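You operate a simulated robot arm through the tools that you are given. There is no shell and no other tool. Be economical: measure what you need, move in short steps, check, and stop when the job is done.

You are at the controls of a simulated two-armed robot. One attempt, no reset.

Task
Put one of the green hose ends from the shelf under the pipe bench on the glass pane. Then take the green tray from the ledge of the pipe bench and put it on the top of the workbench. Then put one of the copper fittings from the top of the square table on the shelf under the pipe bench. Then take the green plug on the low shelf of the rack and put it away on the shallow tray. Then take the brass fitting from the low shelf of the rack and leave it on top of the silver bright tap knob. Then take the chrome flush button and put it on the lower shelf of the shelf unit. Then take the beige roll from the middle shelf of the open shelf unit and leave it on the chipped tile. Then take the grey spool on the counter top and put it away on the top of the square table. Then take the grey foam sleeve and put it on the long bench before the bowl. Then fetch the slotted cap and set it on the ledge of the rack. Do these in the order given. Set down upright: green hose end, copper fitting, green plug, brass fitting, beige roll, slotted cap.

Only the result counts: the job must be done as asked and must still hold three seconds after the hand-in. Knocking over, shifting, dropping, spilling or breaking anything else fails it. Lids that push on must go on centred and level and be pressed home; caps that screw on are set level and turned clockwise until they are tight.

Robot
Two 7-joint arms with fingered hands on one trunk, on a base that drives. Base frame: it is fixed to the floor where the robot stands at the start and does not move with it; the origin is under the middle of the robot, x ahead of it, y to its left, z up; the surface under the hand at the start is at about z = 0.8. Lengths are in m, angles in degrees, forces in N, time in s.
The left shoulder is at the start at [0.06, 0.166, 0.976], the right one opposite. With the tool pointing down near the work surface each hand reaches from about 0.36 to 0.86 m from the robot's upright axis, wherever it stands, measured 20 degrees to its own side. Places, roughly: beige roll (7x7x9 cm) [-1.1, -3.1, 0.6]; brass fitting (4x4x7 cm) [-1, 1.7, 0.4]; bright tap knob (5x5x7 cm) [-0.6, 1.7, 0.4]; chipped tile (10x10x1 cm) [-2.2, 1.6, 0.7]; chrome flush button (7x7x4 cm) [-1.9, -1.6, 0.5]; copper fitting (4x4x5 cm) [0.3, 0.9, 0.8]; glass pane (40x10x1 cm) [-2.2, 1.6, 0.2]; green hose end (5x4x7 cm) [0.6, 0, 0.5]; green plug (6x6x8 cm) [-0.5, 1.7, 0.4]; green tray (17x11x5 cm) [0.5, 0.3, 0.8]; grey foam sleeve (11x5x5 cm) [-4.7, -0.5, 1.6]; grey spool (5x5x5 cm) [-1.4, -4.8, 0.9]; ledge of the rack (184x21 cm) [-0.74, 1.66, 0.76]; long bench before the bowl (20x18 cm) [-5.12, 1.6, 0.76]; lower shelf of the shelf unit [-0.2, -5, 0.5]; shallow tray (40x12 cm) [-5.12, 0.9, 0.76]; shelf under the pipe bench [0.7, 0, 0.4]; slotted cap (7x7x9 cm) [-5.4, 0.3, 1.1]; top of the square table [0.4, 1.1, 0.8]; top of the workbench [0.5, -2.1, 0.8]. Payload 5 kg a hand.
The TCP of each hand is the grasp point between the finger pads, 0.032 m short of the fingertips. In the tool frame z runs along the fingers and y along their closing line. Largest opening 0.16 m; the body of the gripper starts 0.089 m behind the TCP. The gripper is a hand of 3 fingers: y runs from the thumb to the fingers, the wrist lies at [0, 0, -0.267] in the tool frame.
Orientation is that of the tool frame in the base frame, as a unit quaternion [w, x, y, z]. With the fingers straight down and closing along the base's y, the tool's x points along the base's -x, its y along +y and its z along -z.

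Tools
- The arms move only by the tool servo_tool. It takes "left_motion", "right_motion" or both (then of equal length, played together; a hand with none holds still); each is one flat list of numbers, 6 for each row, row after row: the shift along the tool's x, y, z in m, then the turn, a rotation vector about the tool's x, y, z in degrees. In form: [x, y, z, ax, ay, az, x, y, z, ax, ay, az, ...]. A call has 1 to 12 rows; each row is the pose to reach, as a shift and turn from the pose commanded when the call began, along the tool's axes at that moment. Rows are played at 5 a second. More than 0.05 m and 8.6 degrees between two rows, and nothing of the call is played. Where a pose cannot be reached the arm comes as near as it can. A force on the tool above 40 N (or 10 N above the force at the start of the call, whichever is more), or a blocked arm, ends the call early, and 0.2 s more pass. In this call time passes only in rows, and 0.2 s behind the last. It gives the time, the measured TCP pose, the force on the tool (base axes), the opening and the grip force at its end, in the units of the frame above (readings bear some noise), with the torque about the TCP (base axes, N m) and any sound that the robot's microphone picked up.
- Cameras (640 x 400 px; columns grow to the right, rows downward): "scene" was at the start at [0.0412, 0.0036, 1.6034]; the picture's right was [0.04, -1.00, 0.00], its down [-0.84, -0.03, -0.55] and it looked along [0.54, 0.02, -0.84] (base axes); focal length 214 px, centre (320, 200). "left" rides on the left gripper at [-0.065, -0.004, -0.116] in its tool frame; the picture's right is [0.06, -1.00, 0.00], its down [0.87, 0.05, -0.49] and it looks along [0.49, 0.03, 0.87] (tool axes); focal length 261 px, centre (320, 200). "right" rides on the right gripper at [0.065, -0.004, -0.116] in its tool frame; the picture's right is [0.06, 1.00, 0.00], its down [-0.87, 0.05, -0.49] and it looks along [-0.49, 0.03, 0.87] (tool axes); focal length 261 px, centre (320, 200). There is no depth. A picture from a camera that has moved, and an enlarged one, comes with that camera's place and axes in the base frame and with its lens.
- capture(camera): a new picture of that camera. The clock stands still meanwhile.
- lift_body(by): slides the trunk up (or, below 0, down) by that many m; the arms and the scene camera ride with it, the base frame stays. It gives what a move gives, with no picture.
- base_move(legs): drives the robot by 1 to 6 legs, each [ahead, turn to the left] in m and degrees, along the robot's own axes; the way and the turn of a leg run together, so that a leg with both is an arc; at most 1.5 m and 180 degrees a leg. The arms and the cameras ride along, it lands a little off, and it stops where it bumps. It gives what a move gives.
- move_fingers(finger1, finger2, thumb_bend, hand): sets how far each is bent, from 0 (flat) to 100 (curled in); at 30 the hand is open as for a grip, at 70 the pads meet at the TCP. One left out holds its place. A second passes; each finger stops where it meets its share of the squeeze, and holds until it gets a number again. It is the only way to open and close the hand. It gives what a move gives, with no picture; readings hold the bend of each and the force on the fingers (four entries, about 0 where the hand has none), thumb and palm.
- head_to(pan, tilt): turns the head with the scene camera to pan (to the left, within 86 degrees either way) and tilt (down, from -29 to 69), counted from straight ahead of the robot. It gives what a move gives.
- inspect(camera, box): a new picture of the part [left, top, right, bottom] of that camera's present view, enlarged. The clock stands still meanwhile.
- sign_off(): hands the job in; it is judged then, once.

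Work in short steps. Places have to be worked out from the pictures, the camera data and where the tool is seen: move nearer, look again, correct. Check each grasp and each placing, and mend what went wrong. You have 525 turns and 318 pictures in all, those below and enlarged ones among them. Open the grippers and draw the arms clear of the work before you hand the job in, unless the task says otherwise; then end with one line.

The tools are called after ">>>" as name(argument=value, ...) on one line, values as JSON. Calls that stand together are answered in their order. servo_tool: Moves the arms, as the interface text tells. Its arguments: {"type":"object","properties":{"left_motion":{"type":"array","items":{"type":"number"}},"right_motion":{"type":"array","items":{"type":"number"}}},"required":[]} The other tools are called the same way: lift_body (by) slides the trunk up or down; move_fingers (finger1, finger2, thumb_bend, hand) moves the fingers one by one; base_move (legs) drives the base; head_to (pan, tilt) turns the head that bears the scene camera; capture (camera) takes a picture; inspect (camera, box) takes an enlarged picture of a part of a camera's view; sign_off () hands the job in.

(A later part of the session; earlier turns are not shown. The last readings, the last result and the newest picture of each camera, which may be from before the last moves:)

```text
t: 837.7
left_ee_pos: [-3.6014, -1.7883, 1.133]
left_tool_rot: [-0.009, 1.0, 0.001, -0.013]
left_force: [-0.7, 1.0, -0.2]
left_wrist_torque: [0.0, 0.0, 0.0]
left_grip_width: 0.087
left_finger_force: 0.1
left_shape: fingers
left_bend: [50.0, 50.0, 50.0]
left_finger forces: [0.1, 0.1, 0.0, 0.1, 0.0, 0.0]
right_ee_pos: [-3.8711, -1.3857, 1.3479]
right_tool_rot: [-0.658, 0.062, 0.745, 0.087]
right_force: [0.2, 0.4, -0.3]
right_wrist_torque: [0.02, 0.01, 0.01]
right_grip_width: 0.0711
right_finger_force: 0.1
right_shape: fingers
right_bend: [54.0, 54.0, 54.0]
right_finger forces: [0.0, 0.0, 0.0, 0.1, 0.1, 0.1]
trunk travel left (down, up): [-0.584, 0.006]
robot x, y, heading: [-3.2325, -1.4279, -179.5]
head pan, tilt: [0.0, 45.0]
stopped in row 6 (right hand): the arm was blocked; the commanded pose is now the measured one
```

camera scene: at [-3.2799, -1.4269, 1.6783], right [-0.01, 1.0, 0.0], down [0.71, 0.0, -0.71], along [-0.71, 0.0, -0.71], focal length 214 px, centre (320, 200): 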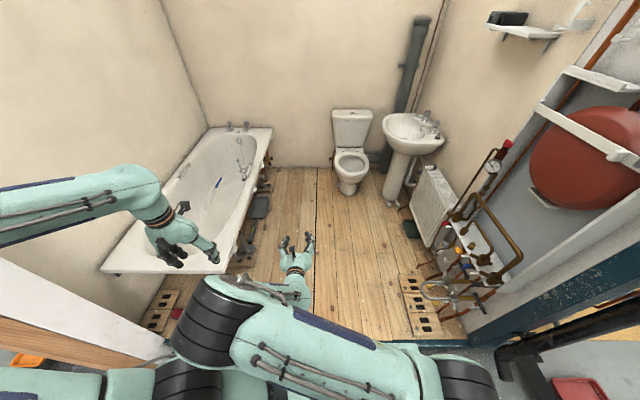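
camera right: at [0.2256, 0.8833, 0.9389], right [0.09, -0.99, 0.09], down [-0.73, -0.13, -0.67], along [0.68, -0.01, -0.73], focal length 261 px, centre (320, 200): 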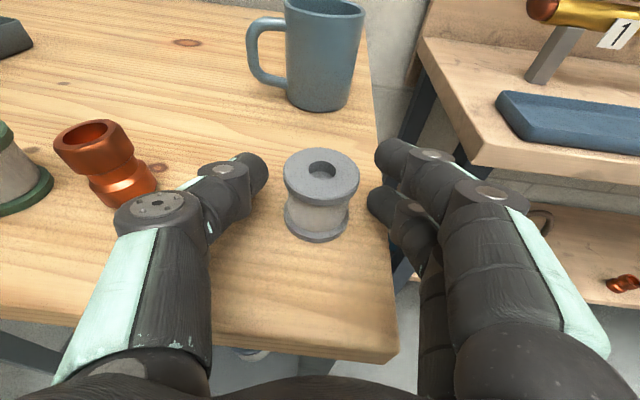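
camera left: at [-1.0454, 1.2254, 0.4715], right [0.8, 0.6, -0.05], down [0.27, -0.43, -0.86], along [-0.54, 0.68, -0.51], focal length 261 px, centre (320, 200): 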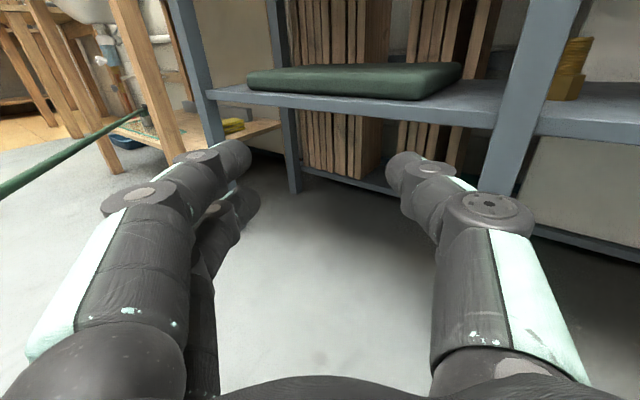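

Up to z 1.35. Continue upward in smaller steps.

>>> servo_tool(right_motion=[0.025, 0, 0.005, 0, 0, 0, 0.05, 0, 0.01, 0, 0, 0, 0.075, 0, 0.015, 0, 0, 0, 0.1, 0, 0.02, 0, 0, 0, 0.125, 0, 0.025, 0, 0, 0, 0.15, 0, 0.03, 0, 0, 0, 0.175, 0, 0.03, 0, 0, 0, 0.2, 0, 0.03, 0, 0, 0, 0.225, 0, 0.03, 0, 0, 0])

```text
t: 839.7
left_ee_pos: [-3.6006, -1.7884, 1.1339]
left_tool_rot: [-0.01, 1.0, 0.001, -0.014]
left_force: [-0.6, -0.2, 0.2]
left_wrist_torque: [0.01, 0.01, 0.01]
left_grip_width: 0.0872
left_finger_force: 0.0
left_shape: fingers
left_bend: [50.0, 50.0, 50.0]
left_finger forces: [0.0, 0.0, 0.0, 0.1, 0.1, 0.0]
right_ee_pos: [-3.9285, -1.3859, 1.5691]
right_tool_rot: [-0.659, 0.061, 0.744, 0.087]
right_force: [0.0, 0.1, -0.3]
right_wrist_torque: [0.02, -0.02, 0.01]
right_grip_width: 0.071
right_finger_force: 0.1
right_shape: fingers
right_bend: [54.0, 54.0, 54.0]
right_finger forces: [0.0, 0.1, 0.0, 0.0, 0.0, 0.0]
trunk travel left (down, up): [-0.584, 0.006]
robot x, y, heading: [-3.2315, -1.4258, -179.7]
head pan, tilt: [0.0, 45.0]
```

Height reached (z 1.57), hand pointing 12° right of heading. Try yawing it further right so the robot can stand clear of the toilet.

>>> servo_tool(right_motion=[0, 0, 0, -4, 1.5, 0, 0, 0, 0, -8, 3, 0, 0, 0, 0, -12, 4.5, 0, 0, 0, 0, -16, 6, 0, 0, 0, 0, -20, 6, 0])

>>> move_fingers(hand="right", finger1=34, finger2=34, thumb_bend=34)

>>> base_move(legs=[[0.78, 0], [0, -55]])

>>> capture(camera="right")

>>> capture(camera="scene")

```text
t: 840.9
left_ee_pos: [-3.6016, -1.7893, 1.1333]
left_tool_rot: [-0.01, 1.0, 0.001, -0.014]
left_force: [-0.4, -0.6, 0.0]
left_wrist_torque: [0.03, 0.0, 0.0]
left_grip_width: 0.087
left_finger_force: 0.1
left_shape: fingers
left_bend: [50.0, 50.0, 50.0]
left_finger forces: [0.0, 0.0, 0.0, 0.1, 0.1, 0.1]
right_ee_pos: [-3.9293, -1.3862, 1.57]
right_tool_rot: [-0.676, 0.171, 0.682, 0.218]
right_force: [-0.8, 0.6, 0.1]
right_wrist_torque: [-0.03, 0.0, 0.01]
right_grip_width: 0.0707
right_finger_force: 0.0
right_shape: fingers
right_bend: [54.0, 54.0, 54.0]
right_finger forces: [0.0, 0.0, 0.0, 0.1, 0.1, 0.1]
trunk travel left (down, up): [-0.584, 0.006]
robot x, y, heading: [-3.2336, -1.4235, -179.6]
head pan, tilt: [0.0, 45.0]
```

```text
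t: 841.9
left_ee_pos: [-3.6016, -1.7884, 1.1339]
left_tool_rot: [-0.01, 1.0, 0.001, -0.013]
left_force: [0.5, 0.8, 0.2]
left_wrist_torque: [0.03, -0.02, -0.02]
left_grip_width: 0.0872
left_finger_force: 0.1
left_shape: fingers
left_bend: [50.0, 50.0, 50.0]
left_finger forces: [0.0, 0.0, 0.0, 0.0, 0.0, 0.0]
right_ee_pos: [-3.929, -1.3859, 1.5699]
right_tool_rot: [-0.676, 0.171, 0.683, 0.218]
right_force: [-0.1, -0.1, -0.1]
right_wrist_torque: [0.03, -0.04, 0.02]
right_grip_width: 0.1519
right_finger_force: 0.1
right_shape: fingers
right_bend: [34.0, 34.0, 34.0]
right_finger forces: [0.0, 0.1, 0.0, 0.0, 0.1, 0.0]
trunk travel left (down, up): [-0.584, 0.006]
robot x, y, heading: [-3.2287, -1.4301, -179.7]
head pan, tilt: [0.0, 45.0]
```

```text
t: 848.6
left_ee_pos: [-4.5097, -1.3326, 1.1334]
left_tool_rot: [-0.015, 0.886, -0.464, -0.009]
left_force: [-0.8, -0.1, -0.9]
left_wrist_torque: [-0.02, -0.04, 0.01]
left_grip_width: 0.0871
left_finger_force: 0.0
left_shape: fingers
left_bend: [50.0, 50.0, 50.0]
left_finger forces: [0.0, 0.1, 0.0, 0.0, 0.0, 0.0]
right_ee_pos: [-4.3657, -0.8341, 1.5696]
right_tool_rot: [-0.499, 0.467, 0.526, 0.506]
right_force: [0.1, -0.5, -0.6]
right_wrist_torque: [0.02, -0.03, 0.03]
right_grip_width: 0.1519
right_finger_force: 0.0
right_shape: fingers
right_bend: [34.0, 34.0, 34.0]
right_finger forces: [0.1, 0.0, 0.1, 0.0, 0.1, 0.0]
trunk travel left (down, up): [-0.584, 0.006]
robot x, y, heading: [-3.9993, -1.4332, 124.8]
head pan, tilt: [0.0, 45.0]
```

```text
108 pictures are left
camera right: at [-4.3686, -0.952, 1.634], right [0.99, 0.05, 0.13], down [0.14, -0.48, -0.87], along [0.02, 0.88, -0.48], focal length 261 px, centre (320, 200)
```

right: 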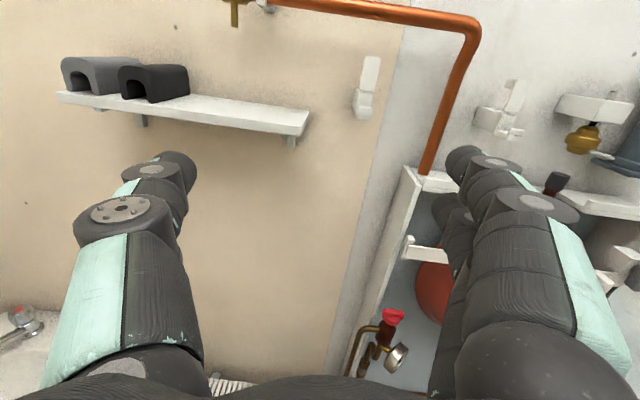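

```text
107 pictures are left
camera scene: at [-4.0293, -1.3891, 1.6782], right [0.82, 0.57, 0.0], down [0.41, -0.58, -0.71], along [-0.41, 0.58, -0.71], focal length 214 px, centre (320, 200)
```

scene: 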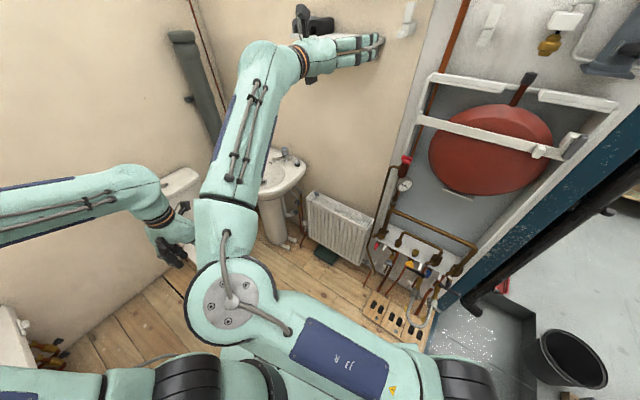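

Two sleeves on the shelf: grey (left, x≈−4.726) and black (right, x≈−4.642), axes toward the wall, ~2.8 cm gap. Fix the hand roll, pre-shape narrowly, and move to a pre-approach.

>>> servo_tool(right_motion=[0, 0, 0, 0, 0, 3.5, 0, 0, 0, 0, 0, 7])

>>> move_fingers(hand="right", finger1=56, finger2=56, thumb_bend=46)

>>> base_move(legs=[[0, 27.5], [0.4, 0], [0, -27.5]])

>>> capture(camera="right")

```text
t: 849.2
left_ee_pos: [-4.5091, -1.3329, 1.1335]
left_tool_rot: [-0.016, 0.886, -0.463, -0.008]
left_force: [-0.6, -0.6, 0.6]
left_wrist_torque: [0.04, 0.01, 0.01]
left_grip_width: 0.0872
left_finger_force: 0.1
left_shape: fingers
left_bend: [50.0, 50.0, 50.0]
left_finger forces: [0.0, 0.0, 0.0, 0.0, 0.1, 0.0]
right_ee_pos: [-4.3657, -0.8348, 1.5703]
right_tool_rot: [0.528, -0.499, -0.496, -0.475]
right_force: [-0.1, -1.4, -0.7]
right_wrist_torque: [-0.03, 0.0, -0.01]
right_grip_width: 0.1518
right_finger_force: 0.0
right_shape: fingers
right_bend: [34.0, 34.0, 34.0]
right_finger forces: [0.0, 0.1, 0.0, 0.0, 0.1, 0.0]
trunk travel left (down, up): [-0.584, 0.006]
robot x, y, heading: [-4.0046, -1.4308, 125.2]
head pan, tilt: [0.0, 45.0]
```

```text
t: 850.2
left_ee_pos: [-4.5087, -1.3335, 1.1342]
left_tool_rot: [-0.015, 0.886, -0.464, -0.008]
left_force: [-0.1, 0.1, -0.2]
left_wrist_torque: [-0.02, -0.02, -0.01]
left_grip_width: 0.0872
left_finger_force: 0.0
left_shape: fingers
left_bend: [50.0, 50.0, 50.0]
left_finger forces: [0.1, 0.0, 0.0, 0.1, 0.0, 0.0]
right_ee_pos: [-4.3652, -0.8342, 1.5701]
right_tool_rot: [0.529, -0.498, -0.496, -0.475]
right_force: [-0.1, 0.4, 0.7]
right_wrist_torque: [0.02, -0.03, 0.0]
right_grip_width: 0.0839
right_finger_force: 0.1
right_shape: fingers
right_bend: [56.0, 56.0, 46.0]
right_finger forces: [0.0, 0.0, 0.0, 0.0, 0.0, 0.0]
trunk travel left (down, up): [-0.584, 0.006]
robot x, y, heading: [-4.001, -1.4316, 125.1]
head pan, tilt: [0.0, 45.0]
```

```text
t: 855.5
left_ee_pos: [-4.8635, -1.1621, 1.1322]
left_tool_rot: [-0.015, 0.891, -0.455, -0.008]
left_force: [-0.5, 0.2, 0.4]
left_wrist_torque: [-0.02, 0.01, -0.01]
left_grip_width: 0.0872
left_finger_force: 0.0
left_shape: fingers
left_bend: [50.0, 50.0, 50.0]
left_finger forces: [0.0, 0.0, 0.0, 0.0, 0.0, 0.1]
right_ee_pos: [-4.7298, -0.6588, 1.5689]
right_tool_rot: [0.532, -0.494, -0.501, -0.471]
right_force: [-0.5, 0.9, -0.6]
right_wrist_torque: [0.0, -0.03, -0.03]
right_grip_width: 0.0841
right_finger_force: 0.1
right_shape: fingers
right_bend: [56.0, 56.0, 46.0]
right_finger forces: [0.0, 0.0, 0.0, 0.0, 0.0, 0.0]
trunk travel left (down, up): [-0.584, 0.006]
robot x, y, heading: [-4.3565, -1.2512, 126.1]
head pan, tilt: [0.0, 45.0]
```

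```text
106 pictures are left
camera right: at [-4.7231, -0.7772, 1.6346], right [1.0, 0.07, 0.01], down [0.04, -0.48, -0.88], along [-0.06, 0.87, -0.48], focal length 261 px, centre (320, 200)
```

right: 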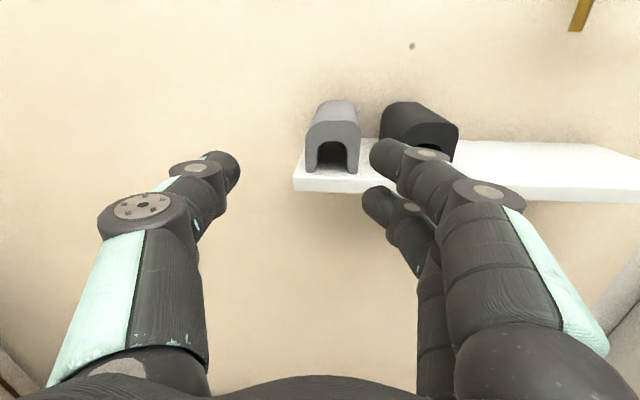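

Very clear view. The right finger is already nearly in line with the gap. Correct yaw by −4° and advance 7.5 cm straight.

>>> servo_tool(right_motion=[0, 0, 0, -4, 0, 0])

>>> servo_tool(right_motion=[0, 0, 0.025, 0, 0, 0, 0, 0, 0.05, 0, 0, 0, 0, 0, 0.072, 0, 0, 0])

>>> capture(camera="right")

```text
t: 855.9
left_ee_pos: [-4.8656, -1.1614, 1.1324]
left_tool_rot: [-0.015, 0.891, -0.455, -0.009]
left_force: [0.3, 0.3, -1.0]
left_wrist_torque: [-0.03, -0.03, 0.01]
left_grip_width: 0.0871
left_finger_force: 0.0
left_shape: fingers
left_bend: [50.0, 50.0, 50.0]
left_finger forces: [0.1, 0.0, 0.0, 0.0, 0.0, 0.0]
right_ee_pos: [-4.7309, -0.6594, 1.5699]
right_tool_rot: [0.514, -0.512, -0.485, -0.488]
right_force: [0.3, -0.7, -0.8]
right_wrist_torque: [0.04, 0.0, -0.01]
right_grip_width: 0.0841
right_finger_force: 0.3
right_shape: fingers
right_bend: [56.0, 56.0, 46.0]
right_finger forces: [0.2, 0.0, 0.0, 0.1, 0.1, 0.0]
trunk travel left (down, up): [-0.584, 0.006]
robot x, y, heading: [-4.3522, -1.2519, 126.0]
head pan, tilt: [0.0, 45.0]
```

```text
t: 856.7
left_ee_pos: [-4.865, -1.1616, 1.1335]
left_tool_rot: [-0.014, 0.89, -0.455, -0.008]
left_force: [-0.6, 0.1, -0.2]
left_wrist_torque: [0.03, -0.01, 0.0]
left_grip_width: 0.0871
left_finger_force: 0.1
left_shape: fingers
left_bend: [50.0, 50.0, 50.0]
left_finger forces: [0.1, 0.0, 0.0, 0.0, 0.1, 0.0]
right_ee_pos: [-4.7308, -0.5863, 1.5691]
right_tool_rot: [0.515, -0.513, -0.483, -0.488]
right_force: [-0.5, 0.8, 0.4]
right_wrist_torque: [0.02, -0.02, -0.02]
right_grip_width: 0.084
right_finger_force: 0.1
right_shape: fingers
right_bend: [56.0, 56.0, 46.0]
right_finger forces: [0.0, 0.0, 0.0, 0.1, 0.0, 0.0]
trunk travel left (down, up): [-0.584, 0.006]
robot x, y, heading: [-4.3541, -1.2542, 125.9]
head pan, tilt: [0.0, 45.0]
```

```text
105 pictures are left
camera right: at [-4.7319, -0.7035, 1.6348], right [1.0, 0.0, 0.01], down [0.0, -0.49, -0.87], along [0.0, 0.87, -0.49], focal length 261 px, centre (320, 200)
```

right: 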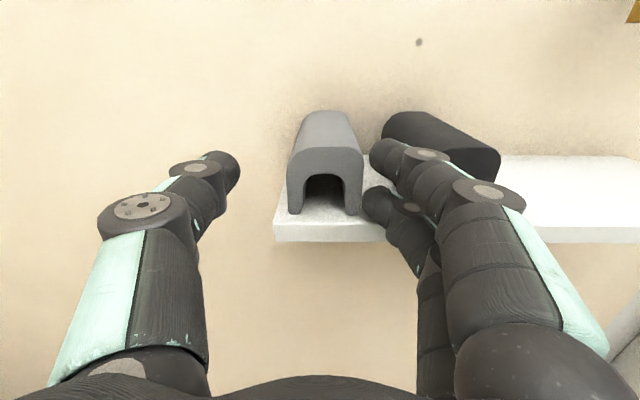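

The black sleeve is angled, so the gap is ~3 cm. Advance 5.5 cm more between them and close.

>>> servo_tool(right_motion=[0, 0, 0.02, 0, 0, 0, 0, 0, 0.04, 0, 0, 0, 0, 0, 0.055, 0, 0, 0])

>>> move_fingers(hand="right", finger1=60, finger2=60, thumb_bend=64)

>>> capture(camera="right")

```text
t: 857.5
left_ee_pos: [-4.8652, -1.1615, 1.1348]
left_tool_rot: [-0.015, 0.891, -0.455, -0.008]
left_force: [-1.4, -0.2, 1.0]
left_wrist_torque: [-0.02, 0.05, 0.01]
left_grip_width: 0.087
left_finger_force: 0.1
left_shape: fingers
left_bend: [50.0, 50.0, 50.0]
left_finger forces: [0.0, 0.1, 0.0, 0.0, 0.1, 0.1]
right_ee_pos: [-4.7301, -0.5314, 1.5706]
right_tool_rot: [0.516, -0.512, -0.485, -0.487]
right_force: [0.0, -0.3, 1.2]
right_wrist_torque: [0.03, 0.01, 0.02]
right_grip_width: 0.0839
right_finger_force: 0.8
right_shape: fingers
right_bend: [56.0, 56.0, 46.0]
right_finger forces: [0.1, 0.3, 0.0, 0.0, 0.1, 0.2]
trunk travel left (down, up): [-0.584, 0.006]
robot x, y, heading: [-4.3576, -1.254, 125.8]
head pan, tilt: [0.0, 45.0]
```

```text
t: 858.5
left_ee_pos: [-4.8649, -1.162, 1.1327]
left_tool_rot: [-0.015, 0.891, -0.455, -0.008]
left_force: [0.1, 0.1, 0.1]
left_wrist_torque: [-0.01, -0.02, 0.0]
left_grip_width: 0.0872
left_finger_force: 0.1
left_shape: fingers
left_bend: [50.0, 50.0, 50.0]
left_finger forces: [0.1, 0.0, 0.1, 0.1, 0.0, 0.0]
right_ee_pos: [-4.7304, -0.5345, 1.5708]
right_tool_rot: [0.515, -0.512, -0.485, -0.488]
right_force: [-0.7, 0.5, 2.7]
right_wrist_torque: [0.07, -0.04, 0.03]
right_grip_width: 0.0492
right_finger_force: 5.8
right_shape: fingers
right_bend: [59.0, 57.0, 62.0]
right_finger forces: [1.2, 4.0, 0.0, 0.0, 6.0, 0.0]
trunk travel left (down, up): [-0.584, 0.006]
robot x, y, heading: [-4.3528, -1.2526, 126.3]
head pan, tilt: [0.0, 45.0]
```

```text
104 pictures are left
camera right: at [-4.7319, -0.6509, 1.6364], right [1.0, 0.0, 0.01], down [0.01, -0.49, -0.87], along [0.0, 0.87, -0.49], focal length 261 px, centre (320, 200)
```

right: 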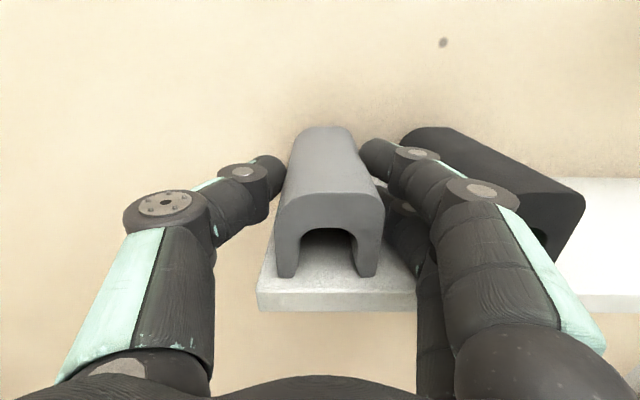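

Fingers straddle the grey sleeve and touch; the black one is untouched. Squeeze and lift.

>>> move_fingers(hand="right", finger1=68, finger2=66, thumb_bend=70)

>>> servo_tool(right_motion=[0.015, 0, 0, 0, 0, 0, 0.03, 0, 0, 0, 0, 0])

>>> capture(camera="right")

```text
t: 859.5
left_ee_pos: [-4.8648, -1.1618, 1.1336]
left_tool_rot: [-0.015, 0.89, -0.455, -0.008]
left_force: [-0.1, 0.4, 0.1]
left_wrist_torque: [-0.06, 0.02, -0.01]
left_grip_width: 0.0872
left_finger_force: 0.0
left_shape: fingers
left_bend: [50.0, 50.0, 50.0]
left_finger forces: [0.1, 0.0, 0.1, 0.0, 0.1, 0.0]
right_ee_pos: [-4.7295, -0.5319, 1.571]
right_tool_rot: [0.516, -0.512, -0.485, -0.487]
right_force: [-0.5, 0.4, 2.6]
right_wrist_torque: [0.08, -0.03, 0.0]
right_grip_width: 0.047
right_finger_force: 17.3
right_shape: fingers
right_bend: [61.0, 58.0, 64.0]
right_finger forces: [8.1, 8.7, 0.0, 0.0, 17.2, 0.0]
trunk travel left (down, up): [-0.584, 0.006]
robot x, y, heading: [-4.3516, -1.2544, 126.3]
head pan, tilt: [0.0, 45.0]
```

```text
t: 860.1
left_ee_pos: [-4.8653, -1.1618, 1.1338]
left_tool_rot: [-0.015, 0.89, -0.455, -0.008]
left_force: [0.7, -0.8, 0.1]
left_wrist_torque: [0.0, -0.02, -0.01]
left_grip_width: 0.0874
left_finger_force: 0.1
left_shape: fingers
left_bend: [50.0, 50.0, 50.0]
left_finger forces: [0.0, 0.1, 0.0, 0.1, 0.1, 0.1]
right_ee_pos: [-4.7288, -0.5341, 1.6]
right_tool_rot: [0.514, -0.513, -0.483, -0.488]
right_force: [-0.3, 0.0, 0.3]
right_wrist_torque: [0.0, 0.01, -0.01]
right_grip_width: 0.047
right_finger_force: 16.9
right_shape: fingers
right_bend: [61.0, 58.0, 65.0]
right_finger forces: [8.6, 8.7, 0.0, 0.1, 17.3, 0.1]
trunk travel left (down, up): [-0.584, 0.006]
robot x, y, heading: [-4.3555, -1.251, 126.0]
head pan, tilt: [0.0, 45.0]
```

```text
103 pictures are left
camera right: at [-4.7292, -0.6506, 1.6654], right [1.0, 0.0, 0.01], down [0.01, -0.49, -0.87], along [0.01, 0.87, -0.49], focal length 261 px, centre (320, 200)
```

right: 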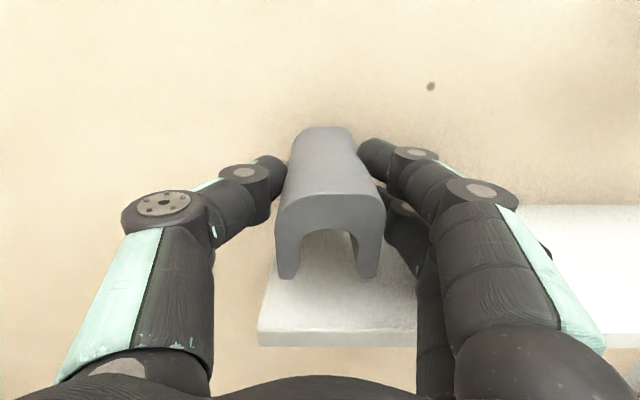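

Grey sleeve lifted. Retract the arm, then back out of the bathroom the same way.

>>> servo_tool(right_motion=[0, 0, -0.035, 0, 0, 0, 0, 0, -0.07, 0, 0, 0, 0, 0, -0.105, 0, 0, 0, 0, 0, -0.13, 0, 0, 0])

>>> base_move(legs=[[0, 27.5], [-0.4, 0], [0, 26.5], [-1.0, 0], [-0.63, 0]])

>>> base_move(legs=[[0, -90], [1.2, 0], [1.05, 0], [0, 90], [1.4, 0]])

```text
t: 861.1
left_ee_pos: [-4.864, -1.1616, 1.1339]
left_tool_rot: [-0.016, 0.89, -0.455, -0.008]
left_force: [-0.2, -0.4, -0.7]
left_wrist_torque: [0.0, -0.01, 0.01]
left_grip_width: 0.087
left_finger_force: 0.1
left_shape: fingers
left_bend: [50.0, 50.0, 50.0]
left_finger forces: [0.0, 0.0, 0.0, 0.0, 0.0, 0.0]
right_ee_pos: [-4.7282, -0.6644, 1.6007]
right_tool_rot: [0.515, -0.512, -0.484, -0.488]
right_force: [-0.8, -0.7, -0.5]
right_wrist_torque: [0.0, 0.03, -0.01]
right_grip_width: 0.0472
right_finger_force: 17.2
right_shape: fingers
right_bend: [61.0, 58.0, 65.0]
right_finger forces: [8.6, 8.7, 0.0, 0.0, 17.3, 0.1]
trunk travel left (down, up): [-0.584, 0.006]
robot x, y, heading: [-4.3541, -1.2512, 126.1]
head pan, tilt: [0.0, 45.0]
```

```text
t: 874.3
left_ee_pos: [-2.7439, -1.7726, 1.1339]
left_tool_rot: [-0.009, 1.0, -0.001, -0.014]
left_force: [0.4, -0.1, 0.4]
left_wrist_torque: [0.03, 0.07, -0.01]
left_grip_width: 0.0866
left_finger_force: 0.1
left_shape: fingers
left_bend: [50.0, 50.0, 50.0]
left_finger forces: [0.0, 0.0, 0.0, 0.1, 0.1, 0.1]
right_ee_pos: [-3.0669, -1.3673, 1.6017]
right_tool_rot: [0.68, -0.237, -0.664, -0.201]
right_force: [-0.5, -0.4, -0.1]
right_wrist_torque: [-0.02, 0.01, -0.01]
right_grip_width: 0.0469
right_finger_force: 17.1
right_shape: fingers
right_bend: [61.0, 58.0, 65.0]
right_finger forces: [8.5, 8.5, 0.0, 0.0, 17.0, 0.0]
trunk travel left (down, up): [-0.584, 0.006]
robot x, y, heading: [-2.3748, -1.4086, -180.0]
head pan, tilt: [0.0, 45.0]
```

```text
t: 876.5
left_ee_pos: [-2.8798, -1.5092, 1.1327]
left_tool_rot: [-0.012, 0.959, -0.284, -0.01]
left_force: [0.2, 0.2, -0.8]
left_wrist_torque: [-0.06, -0.02, 0.01]
left_grip_width: 0.0872
left_finger_force: 0.0
left_shape: fingers
left_bend: [50.0, 50.0, 50.0]
left_finger forces: [0.0, 0.0, 0.0, 0.0, 0.1, 0.1]
right_ee_pos: [-2.9329, -0.9963, 1.6016]
right_tool_rot: [0.596, -0.415, -0.57, -0.384]
right_force: [0.0, 0.7, -0.5]
right_wrist_torque: [0.01, -0.02, 0.03]
right_grip_width: 0.0469
right_finger_force: 17.4
right_shape: fingers
right_bend: [61.0, 58.0, 65.0]
right_finger forces: [8.5, 8.6, 0.0, 0.0, 17.0, 0.0]
trunk travel left (down, up): [-0.584, 0.006]
robot x, y, heading: [-2.3722, -1.4102, 147.5]
head pan, tilt: [0.0, 45.0]
stopped in leg 1: the robot was blocked; the commanded pose is now the measured one
```

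Blocked, probably the base rear near the stool. Move forward 0.15 m first, then look quickly at the stool.

>>> base_move(legs=[[0.15, 0]])

>>> head_to(pan=-86, tilt=50)

>>> capture(camera="scene")

```text
t: 877.9
left_ee_pos: [-3.0101, -1.4328, 1.133]
left_tool_rot: [-0.014, 0.96, -0.281, -0.011]
left_force: [-0.2, 0.7, -0.7]
left_wrist_torque: [-0.03, -0.05, 0.02]
left_grip_width: 0.0871
left_finger_force: 0.1
left_shape: fingers
left_bend: [50.0, 50.0, 50.0]
left_finger forces: [0.0, 0.1, 0.0, 0.0, 0.0, 0.1]
right_ee_pos: [-3.0673, -0.919, 1.6004]
right_tool_rot: [0.597, -0.413, -0.571, -0.383]
right_force: [0.0, -0.7, -0.5]
right_wrist_torque: [0.02, 0.04, -0.03]
right_grip_width: 0.0468
right_finger_force: 17.0
right_shape: fingers
right_bend: [61.0, 58.0, 65.0]
right_finger forces: [8.5, 8.6, 0.0, 0.0, 17.0, 0.1]
trunk travel left (down, up): [-0.584, 0.006]
robot x, y, heading: [-2.4996, -1.3313, 147.5]
head pan, tilt: [0.0, 45.0]
```

```text
t: 879.5
left_ee_pos: [-3.0082, -1.4322, 1.1331]
left_tool_rot: [-0.013, 0.96, -0.28, -0.01]
left_force: [0.4, 0.0, 0.0]
left_wrist_torque: [0.04, 0.03, -0.02]
left_grip_width: 0.087
left_finger_force: 0.0
left_shape: fingers
left_bend: [50.0, 50.0, 50.0]
left_finger forces: [0.0, 0.0, 0.1, 0.1, 0.0, 0.1]
right_ee_pos: [-3.0647, -0.9197, 1.6004]
right_tool_rot: [0.597, -0.413, -0.571, -0.384]
right_force: [-0.2, 1.0, -0.1]
right_wrist_torque: [0.0, 0.0, 0.0]
right_grip_width: 0.0467
right_finger_force: 17.1
right_shape: fingers
right_bend: [61.0, 58.0, 65.0]
right_finger forces: [8.5, 8.4, 0.1, 0.1, 17.1, 0.0]
trunk travel left (down, up): [-0.584, 0.006]
robot x, y, heading: [-2.5012, -1.3326, 147.7]
head pan, tilt: [-85.9, 50.0]
```

```text
102 pictures are left
camera scene: at [-2.4381, -1.2776, 1.6713], right [0.88, -0.47, 0.0], down [-0.36, -0.67, -0.64], along [0.3, 0.57, -0.77], focal length 214 px, centre (320, 200)
```

scene: 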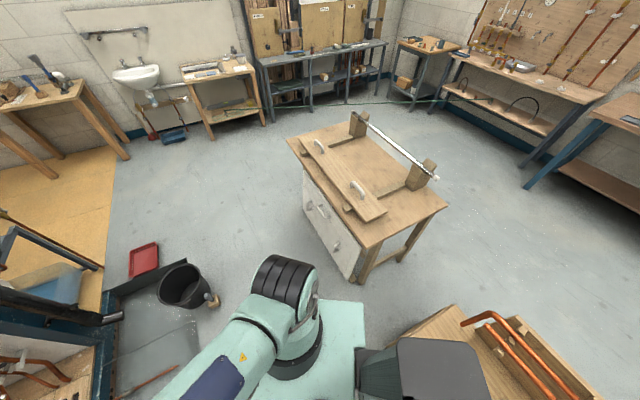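

Stool intact. Turn right here to heading 84° and thread north between partition and table, then west.

>>> base_move(legs=[[0, -63.7], [1.0, 0], [0, 8], [1.1, 0]])

>>> base_move(legs=[[0, 88], [1.4, 0]])

>>> head_to(pan=-15, tilt=35)

>>> capture(camera="scene")

```text
t: 893.3
left_ee_pos: [-2.8216, 1.1112, 1.1329]
left_tool_rot: [-0.017, 0.716, -0.698, -0.003]
left_force: [0.4, -0.8, 0.1]
left_wrist_torque: [0.03, -0.01, 0.02]
left_grip_width: 0.0871
left_finger_force: 0.0
left_shape: fingers
left_bend: [50.0, 50.0, 50.0]
left_finger forces: [0.0, 0.1, 0.0, 0.1, 0.0, 0.0]
right_ee_pos: [-2.429, 1.4447, 1.6009]
right_tool_rot: [-0.347, 0.632, 0.312, 0.619]
right_force: [0.0, 0.1, 0.5]
right_wrist_torque: [0.0, -0.01, -0.02]
right_grip_width: 0.0464
right_finger_force: 16.8
right_shape: fingers
right_bend: [61.0, 58.0, 65.0]
right_finger forces: [8.4, 8.4, 0.0, 0.0, 16.6, 0.0]
trunk travel left (down, up): [-0.584, 0.006]
robot x, y, heading: [-2.4555, 0.7474, 91.7]
head pan, tilt: [-85.9, 50.0]
```

```text
t: 904.0
left_ee_pos: [-4.1953, 0.4304, 1.1328]
left_tool_rot: [-0.01, 1.0, -0.018, -0.013]
left_force: [0.5, -0.4, -0.5]
left_wrist_torque: [-0.01, 0.02, -0.01]
left_grip_width: 0.0871
left_finger_force: 0.1
left_shape: fingers
left_bend: [50.0, 50.0, 50.0]
left_finger forces: [0.0, 0.0, 0.0, 0.0, 0.0, 0.0]
right_ee_pos: [-4.504, 0.8449, 1.6013]
right_tool_rot: [0.677, -0.248, -0.66, -0.214]
right_force: [-1.1, 0.1, -0.1]
right_wrist_torque: [0.0, -0.02, -0.02]
right_grip_width: 0.0464
right_finger_force: 16.1
right_shape: fingers
right_bend: [61.0, 58.0, 65.0]
right_finger forces: [8.1, 8.3, 0.0, 0.0, 16.4, 0.1]
trunk travel left (down, up): [-0.584, 0.006]
robot x, y, heading: [-3.8125, 0.78, 178.1]
head pan, tilt: [-85.9, 50.0]
```

```text
t: 905.4
left_ee_pos: [-4.1957, 0.4318, 1.1337]
left_tool_rot: [-0.01, 1.0, -0.018, -0.013]
left_force: [0.3, -0.4, 1.1]
left_wrist_torque: [-0.04, 0.0, 0.01]
left_grip_width: 0.0869
left_finger_force: 0.1
left_shape: fingers
left_bend: [50.0, 50.0, 50.0]
left_finger forces: [0.0, 0.0, 0.0, 0.0, 0.0, 0.1]
right_ee_pos: [-4.5037, 0.845, 1.6009]
right_tool_rot: [0.677, -0.247, -0.66, -0.213]
right_force: [0.4, -0.3, -0.7]
right_wrist_torque: [0.01, -0.02, 0.01]
right_grip_width: 0.0463
right_finger_force: 16.4
right_shape: fingers
right_bend: [61.0, 58.0, 65.0]
right_finger forces: [8.1, 8.4, 0.0, 0.1, 16.5, 0.0]
trunk travel left (down, up): [-0.584, 0.006]
robot x, y, heading: [-3.8054, 0.7744, 178.1]
head pan, tilt: [-15.0, 35.0]
```

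```text
101 pictures are left
camera scene: at [-3.863, 0.8036, 1.693], right [0.29, 0.96, 0.0], down [0.55, -0.17, -0.82], along [-0.78, 0.24, -0.57], focal length 214 px, centre (320, 200)
```

scene: 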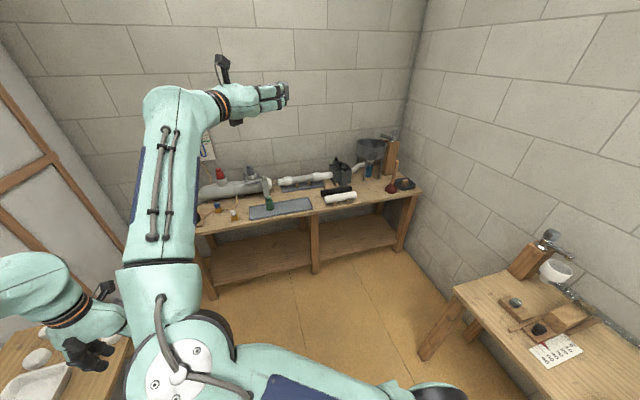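

>>> inspect(camera="scene", box=[290, 130, 430, 230])

```text
4.00 times, centred on (360, 180) of scene
camera zoom: at [-3.863, 0.8036, 1.693], right [0.29, 0.96, 0.0], down [0.55, -0.17, -0.82], along [-0.78, 0.24, -0.57], focal length 858 px, centre (160, 280)
```

zoom: 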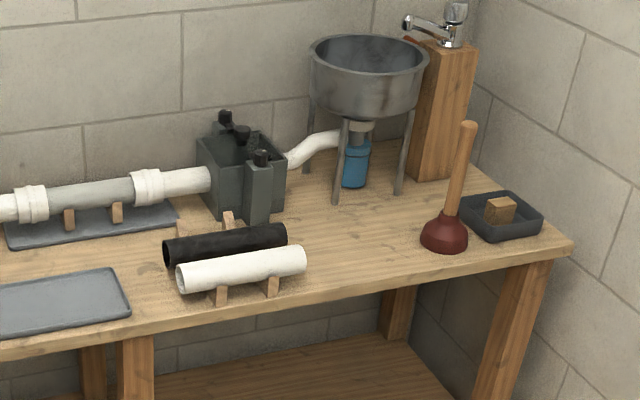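

Free area before the bowl is around (−5.1, 1.61). Lower the hand 0.4 m and straighten its yaw.

>>> servo_tool(right_motion=[-0.045, 0, 0, 4, 0, 0, -0.09, 0, 0, 8, 0, 0, -0.135, 0, 0, 12, 0, 0, -0.18, 0, 0, 16, 0, 0, -0.225, 0, 0, 20, 0, 0, -0.27, 0, 0, 24, 0, 0, -0.315, 0, 0, 28, 0, 0, -0.36, 0, 0, 32, 0, 0, -0.4, 0, 0, 36, 0, 0])

>>> lift_body(by=-0.25)

>>> base_move(legs=[[0, -30], [0.6, 0]])

>>> capture(camera="right")

```text
t: 907.4
left_ee_pos: [-4.1963, 0.4315, 1.1326]
left_tool_rot: [-0.01, 1.0, -0.019, -0.013]
left_force: [-0.1, 0.2, -0.5]
left_wrist_torque: [0.01, 0.02, -0.03]
left_grip_width: 0.087
left_finger_force: 0.1
left_shape: fingers
left_bend: [50.0, 50.0, 50.0]
left_finger forces: [0.0, 0.1, 0.0, 0.1, 0.0, 0.0]
right_ee_pos: [-4.5253, 0.8301, 1.2009]
right_tool_rot: [0.72, -0.026, -0.693, 0.001]
right_force: [-0.4, 0.2, -1.2]
right_wrist_torque: [-0.01, 0.01, -0.05]
right_grip_width: 0.0464
right_finger_force: 16.1
right_shape: fingers
right_bend: [61.0, 58.0, 65.0]
right_finger forces: [8.1, 8.3, 0.0, 0.0, 16.4, 0.0]
right hand out of reach, approached as far as the arm can: row 5, 6
trunk travel left (down, up): [-0.584, 0.006]
robot x, y, heading: [-3.8105, 0.7793, 178.3]
head pan, tilt: [-15.0, 35.0]
```

```text
t: 910.0
left_ee_pos: [-4.1949, 0.4325, 0.8838]
left_tool_rot: [-0.009, 1.0, -0.018, -0.014]
left_force: [0.6, 0.0, 0.3]
left_wrist_torque: [-0.03, 0.04, 0.0]
left_grip_width: 0.087
left_finger_force: 0.1
left_shape: fingers
left_bend: [50.0, 50.0, 50.0]
left_finger forces: [0.0, 0.1, 0.1, 0.1, 0.1, 0.1]
right_ee_pos: [-4.5243, 0.8311, 0.9525]
right_tool_rot: [0.721, -0.026, -0.693, 0.001]
right_force: [-0.5, -0.2, -0.3]
right_wrist_torque: [-0.02, -0.02, 0.03]
right_grip_width: 0.0463
right_finger_force: 16.1
right_shape: fingers
right_bend: [61.0, 58.0, 65.0]
right_finger forces: [8.1, 8.3, 0.1, 0.0, 16.4, 0.0]
trunk travel left (down, up): [-0.334, 0.256]
robot x, y, heading: [-3.8085, 0.78, 178.3]
head pan, tilt: [-15.0, 35.0]
```

```text
t: 914.8
left_ee_pos: [-4.8233, 0.9812, 0.8832]
left_tool_rot: [-0.013, 0.961, -0.276, -0.011]
left_force: [0.6, 0.6, 0.0]
left_wrist_torque: [0.0, 0.01, 0.0]
left_grip_width: 0.0872
left_finger_force: 0.0
left_shape: fingers
left_bend: [50.0, 50.0, 50.0]
left_finger forces: [0.1, 0.0, 0.1, 0.1, 0.0, 0.1]
right_ee_pos: [-4.9098, 1.4916, 0.9511]
right_tool_rot: [0.696, -0.204, -0.663, -0.185]
right_force: [-0.1, 0.5, -0.9]
right_wrist_torque: [0.01, -0.03, 0.02]
right_grip_width: 0.0462
right_finger_force: 16.6
right_shape: fingers
right_bend: [61.0, 58.0, 65.0]
right_finger forces: [8.2, 8.2, 0.0, 0.0, 16.4, 0.0]
trunk travel left (down, up): [-0.334, 0.256]
robot x, y, heading: [-4.3185, 1.0869, 148.3]
head pan, tilt: [-15.0, 35.0]
```

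```text
99 pictures are left
camera right: at [-4.8113, 1.4262, 1.0133], right [0.53, 0.85, 0.02], down [0.4, -0.23, -0.89], along [-0.75, 0.48, -0.46], focal length 261 px, centre (320, 200)
```

right: 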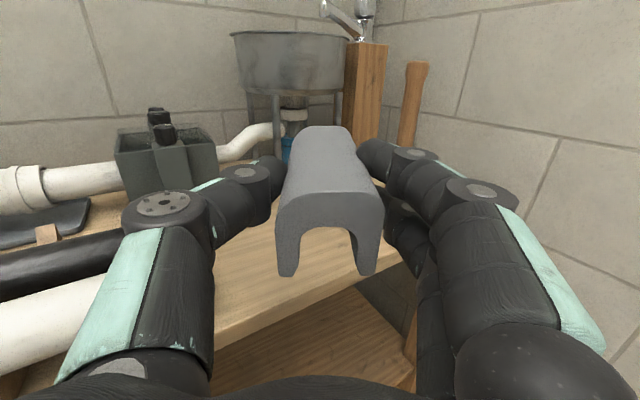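

Aligned; shift 3 cm right (away from the white pipe), advance 0.18 m, then lower.

>>> servo_tool(right_motion=[0, 0.03, 0, 0, 0, 0])

>>> base_move(legs=[[0.175, 0]])

>>> lift_body(by=-0.11)

>>> capture(camera="right")

>>> inspect(camera="scene", box=[200, 130, 440, 280])

```text
t: 915.2
left_ee_pos: [-4.8241, 0.9808, 0.8839]
left_tool_rot: [-0.012, 0.961, -0.276, -0.011]
left_force: [-0.8, -1.4, -0.5]
left_wrist_torque: [-0.02, -0.02, -0.01]
left_grip_width: 0.0871
left_finger_force: 0.1
left_shape: fingers
left_bend: [50.0, 50.0, 50.0]
left_finger forces: [0.1, 0.0, 0.0, 0.0, 0.1, 0.1]
right_ee_pos: [-4.8951, 1.5172, 0.9489]
right_tool_rot: [0.696, -0.204, -0.663, -0.185]
right_force: [0.6, 0.0, -0.9]
right_wrist_torque: [0.0, -0.03, -0.01]
right_grip_width: 0.0464
right_finger_force: 16.4
right_shape: fingers
right_bend: [61.0, 58.0, 65.0]
right_finger forces: [8.2, 8.4, 0.0, 0.0, 16.5, 0.0]
trunk travel left (down, up): [-0.334, 0.256]
robot x, y, heading: [-4.3195, 1.0897, 148.1]
head pan, tilt: [-15.0, 35.0]
```

```text
t: 916.7
left_ee_pos: [-4.9744, 1.0759, 0.8829]
left_tool_rot: [-0.013, 0.961, -0.277, -0.01]
left_force: [1.1, -0.1, 0.2]
left_wrist_torque: [-0.03, -0.01, -0.01]
left_grip_width: 0.0869
left_finger_force: 0.0
left_shape: fingers
left_bend: [50.0, 50.0, 50.0]
left_finger forces: [0.0, 0.0, 0.0, 0.1, 0.0, 0.0]
right_ee_pos: [-5.0452, 1.6122, 0.9502]
right_tool_rot: [0.697, -0.205, -0.662, -0.185]
right_force: [0.2, -0.2, -1.1]
right_wrist_torque: [0.01, 0.02, 0.03]
right_grip_width: 0.046
right_finger_force: 16.5
right_shape: fingers
right_bend: [61.0, 58.0, 65.0]
right_finger forces: [8.2, 8.4, 0.0, 0.1, 16.3, 0.1]
trunk travel left (down, up): [-0.334, 0.256]
robot x, y, heading: [-4.4652, 1.1857, 148.2]
head pan, tilt: [-15.0, 35.0]
```

```text
t: 917.8
left_ee_pos: [-4.9748, 1.0756, 0.7994]
left_tool_rot: [-0.011, 0.96, -0.278, -0.013]
left_force: [4.3, -1.9, 21.2]
left_wrist_torque: [-0.78, 0.69, 0.28]
left_grip_width: 0.087
left_finger_force: 10.3
left_shape: fingers
left_bend: [53.0, 50.0, 50.0]
left_finger forces: [21.4, 0.0, 0.1, 0.0, 0.0, 0.0]
right_ee_pos: [-5.0452, 1.6125, 0.8645]
right_tool_rot: [0.697, -0.204, -0.663, -0.184]
right_force: [-0.5, -0.6, -0.5]
right_wrist_torque: [-0.03, -0.03, 0.01]
right_grip_width: 0.0464
right_finger_force: 16.0
right_shape: fingers
right_bend: [61.0, 58.0, 65.0]
right_finger forces: [8.1, 8.3, 0.0, 0.1, 16.5, 0.0]
trunk travel left (down, up): [-0.248, 0.342]
robot x, y, heading: [-4.4699, 1.182, 148.2]
head pan, tilt: [-15.0, 35.0]
stopped: the force on the tool passed its limit at 58 N (the readings are from after the stop); the commanded pose is now the measured one
```

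```text
98 pictures are left
camera right: at [-4.9461, 1.5466, 0.9257], right [0.53, 0.85, 0.02], down [0.4, -0.23, -0.89], along [-0.75, 0.48, -0.46], focal length 261 px, centre (320, 200)
```

right: 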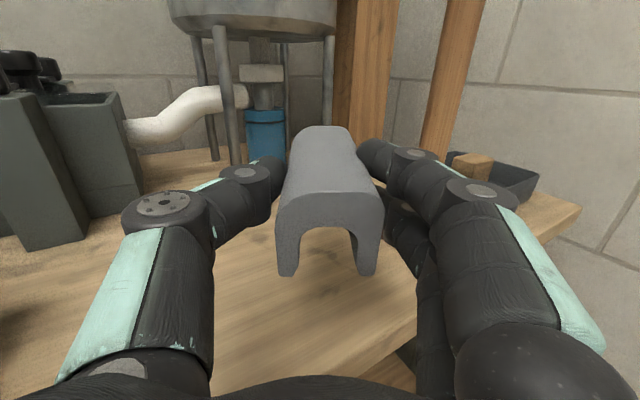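

```text
2.67 times, centred on (320, 205) of scene
camera zoom: at [-4.5, 1.2319, 1.3572], right [0.73, 0.68, 0.0], down [0.39, -0.42, -0.82], along [-0.56, 0.6, -0.57], focal length 572 px, centre (320, 187)
```

zoom: 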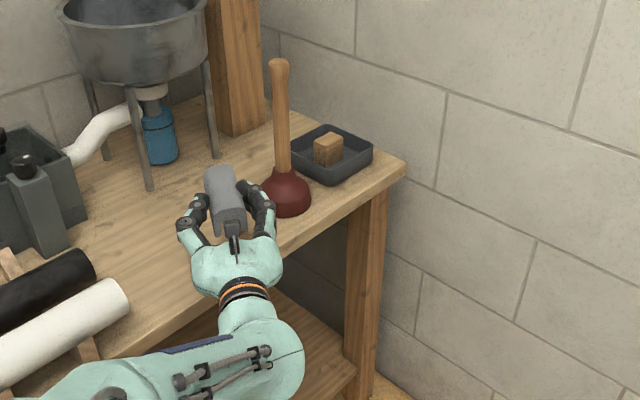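

My left hand touched the bench edge; raise it. Also shift the sleeve 2.5 cm left, away from the plunger, then lower.

>>> servo_tool(left_motion=[0, 0, -0.04, 0, 0, 0, 0.02, 0, -0.08, 0, 0, 0, 0.04, 0, -0.12, 0, 0, 0, 0.06, 0, -0.16, 0, 0, 0], right_motion=[0, -0.008, 0, 0, 0, 0, 0, -0.016, 0, 0, 0, 0, 0, -0.025, 0, 0, 0, 0, 0, -0.025, 0, 0, 0, 0])

>>> lift_body(by=-0.052)

>>> servo_tool(right_motion=[-0.003, 0, 0, 0, 0, 0, -0.006, 0, 0, 0, 0, 0, -0.009, 0, 0, 0, 0, 0, -0.012, 0, 0, 0, 0, 0, -0.015, 0, 0, 0, 0, 0])

>>> capture(camera="right")

```text
t: 918.8
left_ee_pos: [-4.9727, 1.0761, 0.846]
left_tool_rot: [-0.012, 0.96, -0.278, -0.013]
left_force: [0.3, -0.1, 0.1]
left_wrist_torque: [0.02, 0.01, -0.01]
left_grip_width: 0.0873
left_finger_force: 0.0
left_shape: fingers
left_bend: [50.0, 50.0, 50.0]
left_finger forces: [0.0, 0.0, 0.0, 0.0, 0.0, 0.0]
left hand out of reach, approached as far as the arm can: row 2, 3, 4
right_ee_pos: [-5.0579, 1.5903, 0.8623]
right_tool_rot: [0.696, -0.205, -0.663, -0.185]
right_force: [0.2, 0.3, -1.6]
right_wrist_torque: [-0.01, 0.03, -0.03]
right_grip_width: 0.0461
right_finger_force: 15.9
right_shape: fingers
right_bend: [61.0, 58.0, 65.0]
right_finger forces: [8.1, 8.3, 0.1, 0.0, 16.5, 0.0]
trunk travel left (down, up): [-0.248, 0.342]
robot x, y, heading: [-4.4655, 1.1869, 148.0]
head pan, tilt: [-15.0, 35.0]
```

```text
t: 919.7
left_ee_pos: [-4.9739, 1.0766, 0.7987]
left_tool_rot: [-0.011, 0.96, -0.278, -0.019]
left_force: [2.4, -0.5, 24.3]
left_wrist_torque: [-0.83, 0.99, 0.17]
left_grip_width: 0.0878
left_finger_force: 11.6
left_shape: fingers
left_bend: [53.0, 50.0, 50.0]
left_finger forces: [23.6, 0.0, 0.1, 0.0, 0.0, 0.1]
right_ee_pos: [-5.0565, 1.5893, 0.8115]
right_tool_rot: [0.697, -0.204, -0.662, -0.184]
right_force: [0.3, -0.2, 0.3]
right_wrist_torque: [-0.02, -0.01, 0.02]
right_grip_width: 0.0465
right_finger_force: 16.0
right_shape: fingers
right_bend: [61.0, 58.0, 65.0]
right_finger forces: [8.0, 8.3, 0.0, 0.0, 16.4, 0.1]
trunk travel left (down, up): [-0.196, 0.394]
robot x, y, heading: [-4.4667, 1.1828, 148.2]
head pan, tilt: [-15.0, 35.0]
stopped: the force on the tool passed its limit at 46 N (the readings are from after the stop); the commanded pose is now the measured one
```

```text
t: 920.9
left_ee_pos: [-4.9746, 1.077, 0.7996]
left_tool_rot: [-0.011, 0.96, -0.279, -0.02]
left_force: [2.8, -0.6, 21.8]
left_wrist_torque: [-0.77, 0.79, 0.11]
left_grip_width: 0.0879
left_finger_force: 11.6
left_shape: fingers
left_bend: [53.0, 50.0, 50.0]
left_finger forces: [21.8, 0.0, 0.0, 0.0, 0.0, 0.0]
right_ee_pos: [-5.058, 1.5897, 0.797]
right_tool_rot: [0.697, -0.206, -0.662, -0.186]
right_force: [0.1, 0.4, 0.6]
right_wrist_torque: [0.02, -0.02, 0.01]
right_grip_width: 0.0465
right_finger_force: 16.5
right_shape: fingers
right_bend: [61.0, 58.0, 65.0]
right_finger forces: [8.1, 8.3, 0.1, 0.0, 16.4, 0.0]
trunk travel left (down, up): [-0.196, 0.394]
robot x, y, heading: [-4.4666, 1.1821, 148.0]
head pan, tilt: [-15.0, 35.0]
stopped in row 5 (left hand): the force on the tool passed its limit at 40 N (the readings are from after the stop); the commanded pose is now the measured one
```

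```text
96 pictures are left
camera right: at [-4.9589, 1.5252, 0.8587], right [0.53, 0.85, 0.02], down [0.4, -0.23, -0.89], along [-0.75, 0.48, -0.46], focal length 261 px, centre (320, 200)
```

right: 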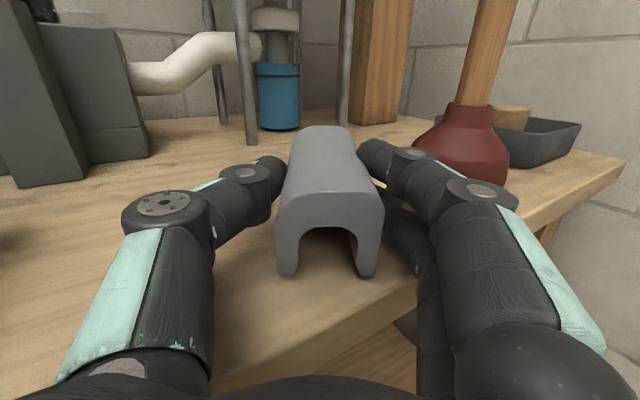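

Lift the left hand again, and lower the sleeve the last mm.

>>> servo_tool(left_motion=[0, 0, -0.015, 0, 0, 0, 0, 0, -0.03, 0, 0, 0, 0, 0, -0.04, 0, 0, 0])

>>> servo_tool(right_motion=[-0.003, 0, 0, 0, 0, 0, -0.006, 0, 0, 0, 0, 0, -0.009, 0, 0, 0, 0, 0, -0.012, 0, 0, 0, 0, 0, -0.015, 0, 0, 0, 0, 0])

```text
t: 921.7
left_ee_pos: [-4.9786, 1.0793, 0.7989]
left_tool_rot: [-0.011, 0.96, -0.278, -0.017]
left_force: [2.5, -2.1, 11.2]
left_wrist_torque: [-0.37, 0.29, 0.14]
left_grip_width: 0.0869
left_finger_force: 5.8
left_shape: fingers
left_bend: [52.0, 50.0, 50.0]
left_finger forces: [10.8, 0.0, 0.1, 0.0, 0.0, 0.0]
left hand out of reach, approached as far as the arm can: row 1, 2, 3
right_ee_pos: [-5.0576, 1.591, 0.7964]
right_tool_rot: [0.696, -0.204, -0.663, -0.185]
right_force: [0.1, 0.0, 0.3]
right_wrist_torque: [-0.04, 0.0, 0.01]
right_grip_width: 0.0462
right_finger_force: 17.0
right_shape: fingers
right_bend: [61.0, 58.0, 65.0]
right_finger forces: [8.1, 8.3, 0.0, 0.1, 16.4, 0.0]
trunk travel left (down, up): [-0.196, 0.394]
robot x, y, heading: [-4.4667, 1.1851, 148.2]
head pan, tilt: [-15.0, 35.0]
```

```text
t: 922.9
left_ee_pos: [-4.9793, 1.0787, 0.8018]
left_tool_rot: [-0.012, 0.96, -0.279, -0.018]
left_force: [0.3, -0.1, 1.1]
left_wrist_torque: [-0.02, 0.0, 0.03]
left_grip_width: 0.0872
left_finger_force: 0.0
left_shape: fingers
left_bend: [50.0, 50.0, 50.0]
left_finger forces: [0.1, 0.0, 0.1, 0.0, 0.0, 0.0]
right_ee_pos: [-5.0596, 1.5904, 0.7891]
right_tool_rot: [0.699, -0.203, -0.66, -0.185]
right_force: [0.2, 2.5, 30.0]
right_wrist_torque: [0.54, 0.36, -0.04]
right_grip_width: 0.046
right_finger_force: 18.5
right_shape: fingers
right_bend: [61.0, 58.0, 65.0]
right_finger forces: [9.2, 12.3, 0.0, 0.1, 15.9, 0.0]
trunk travel left (down, up): [-0.196, 0.394]
robot x, y, heading: [-4.4668, 1.1806, 148.1]
head pan, tilt: [-15.0, 35.0]
```

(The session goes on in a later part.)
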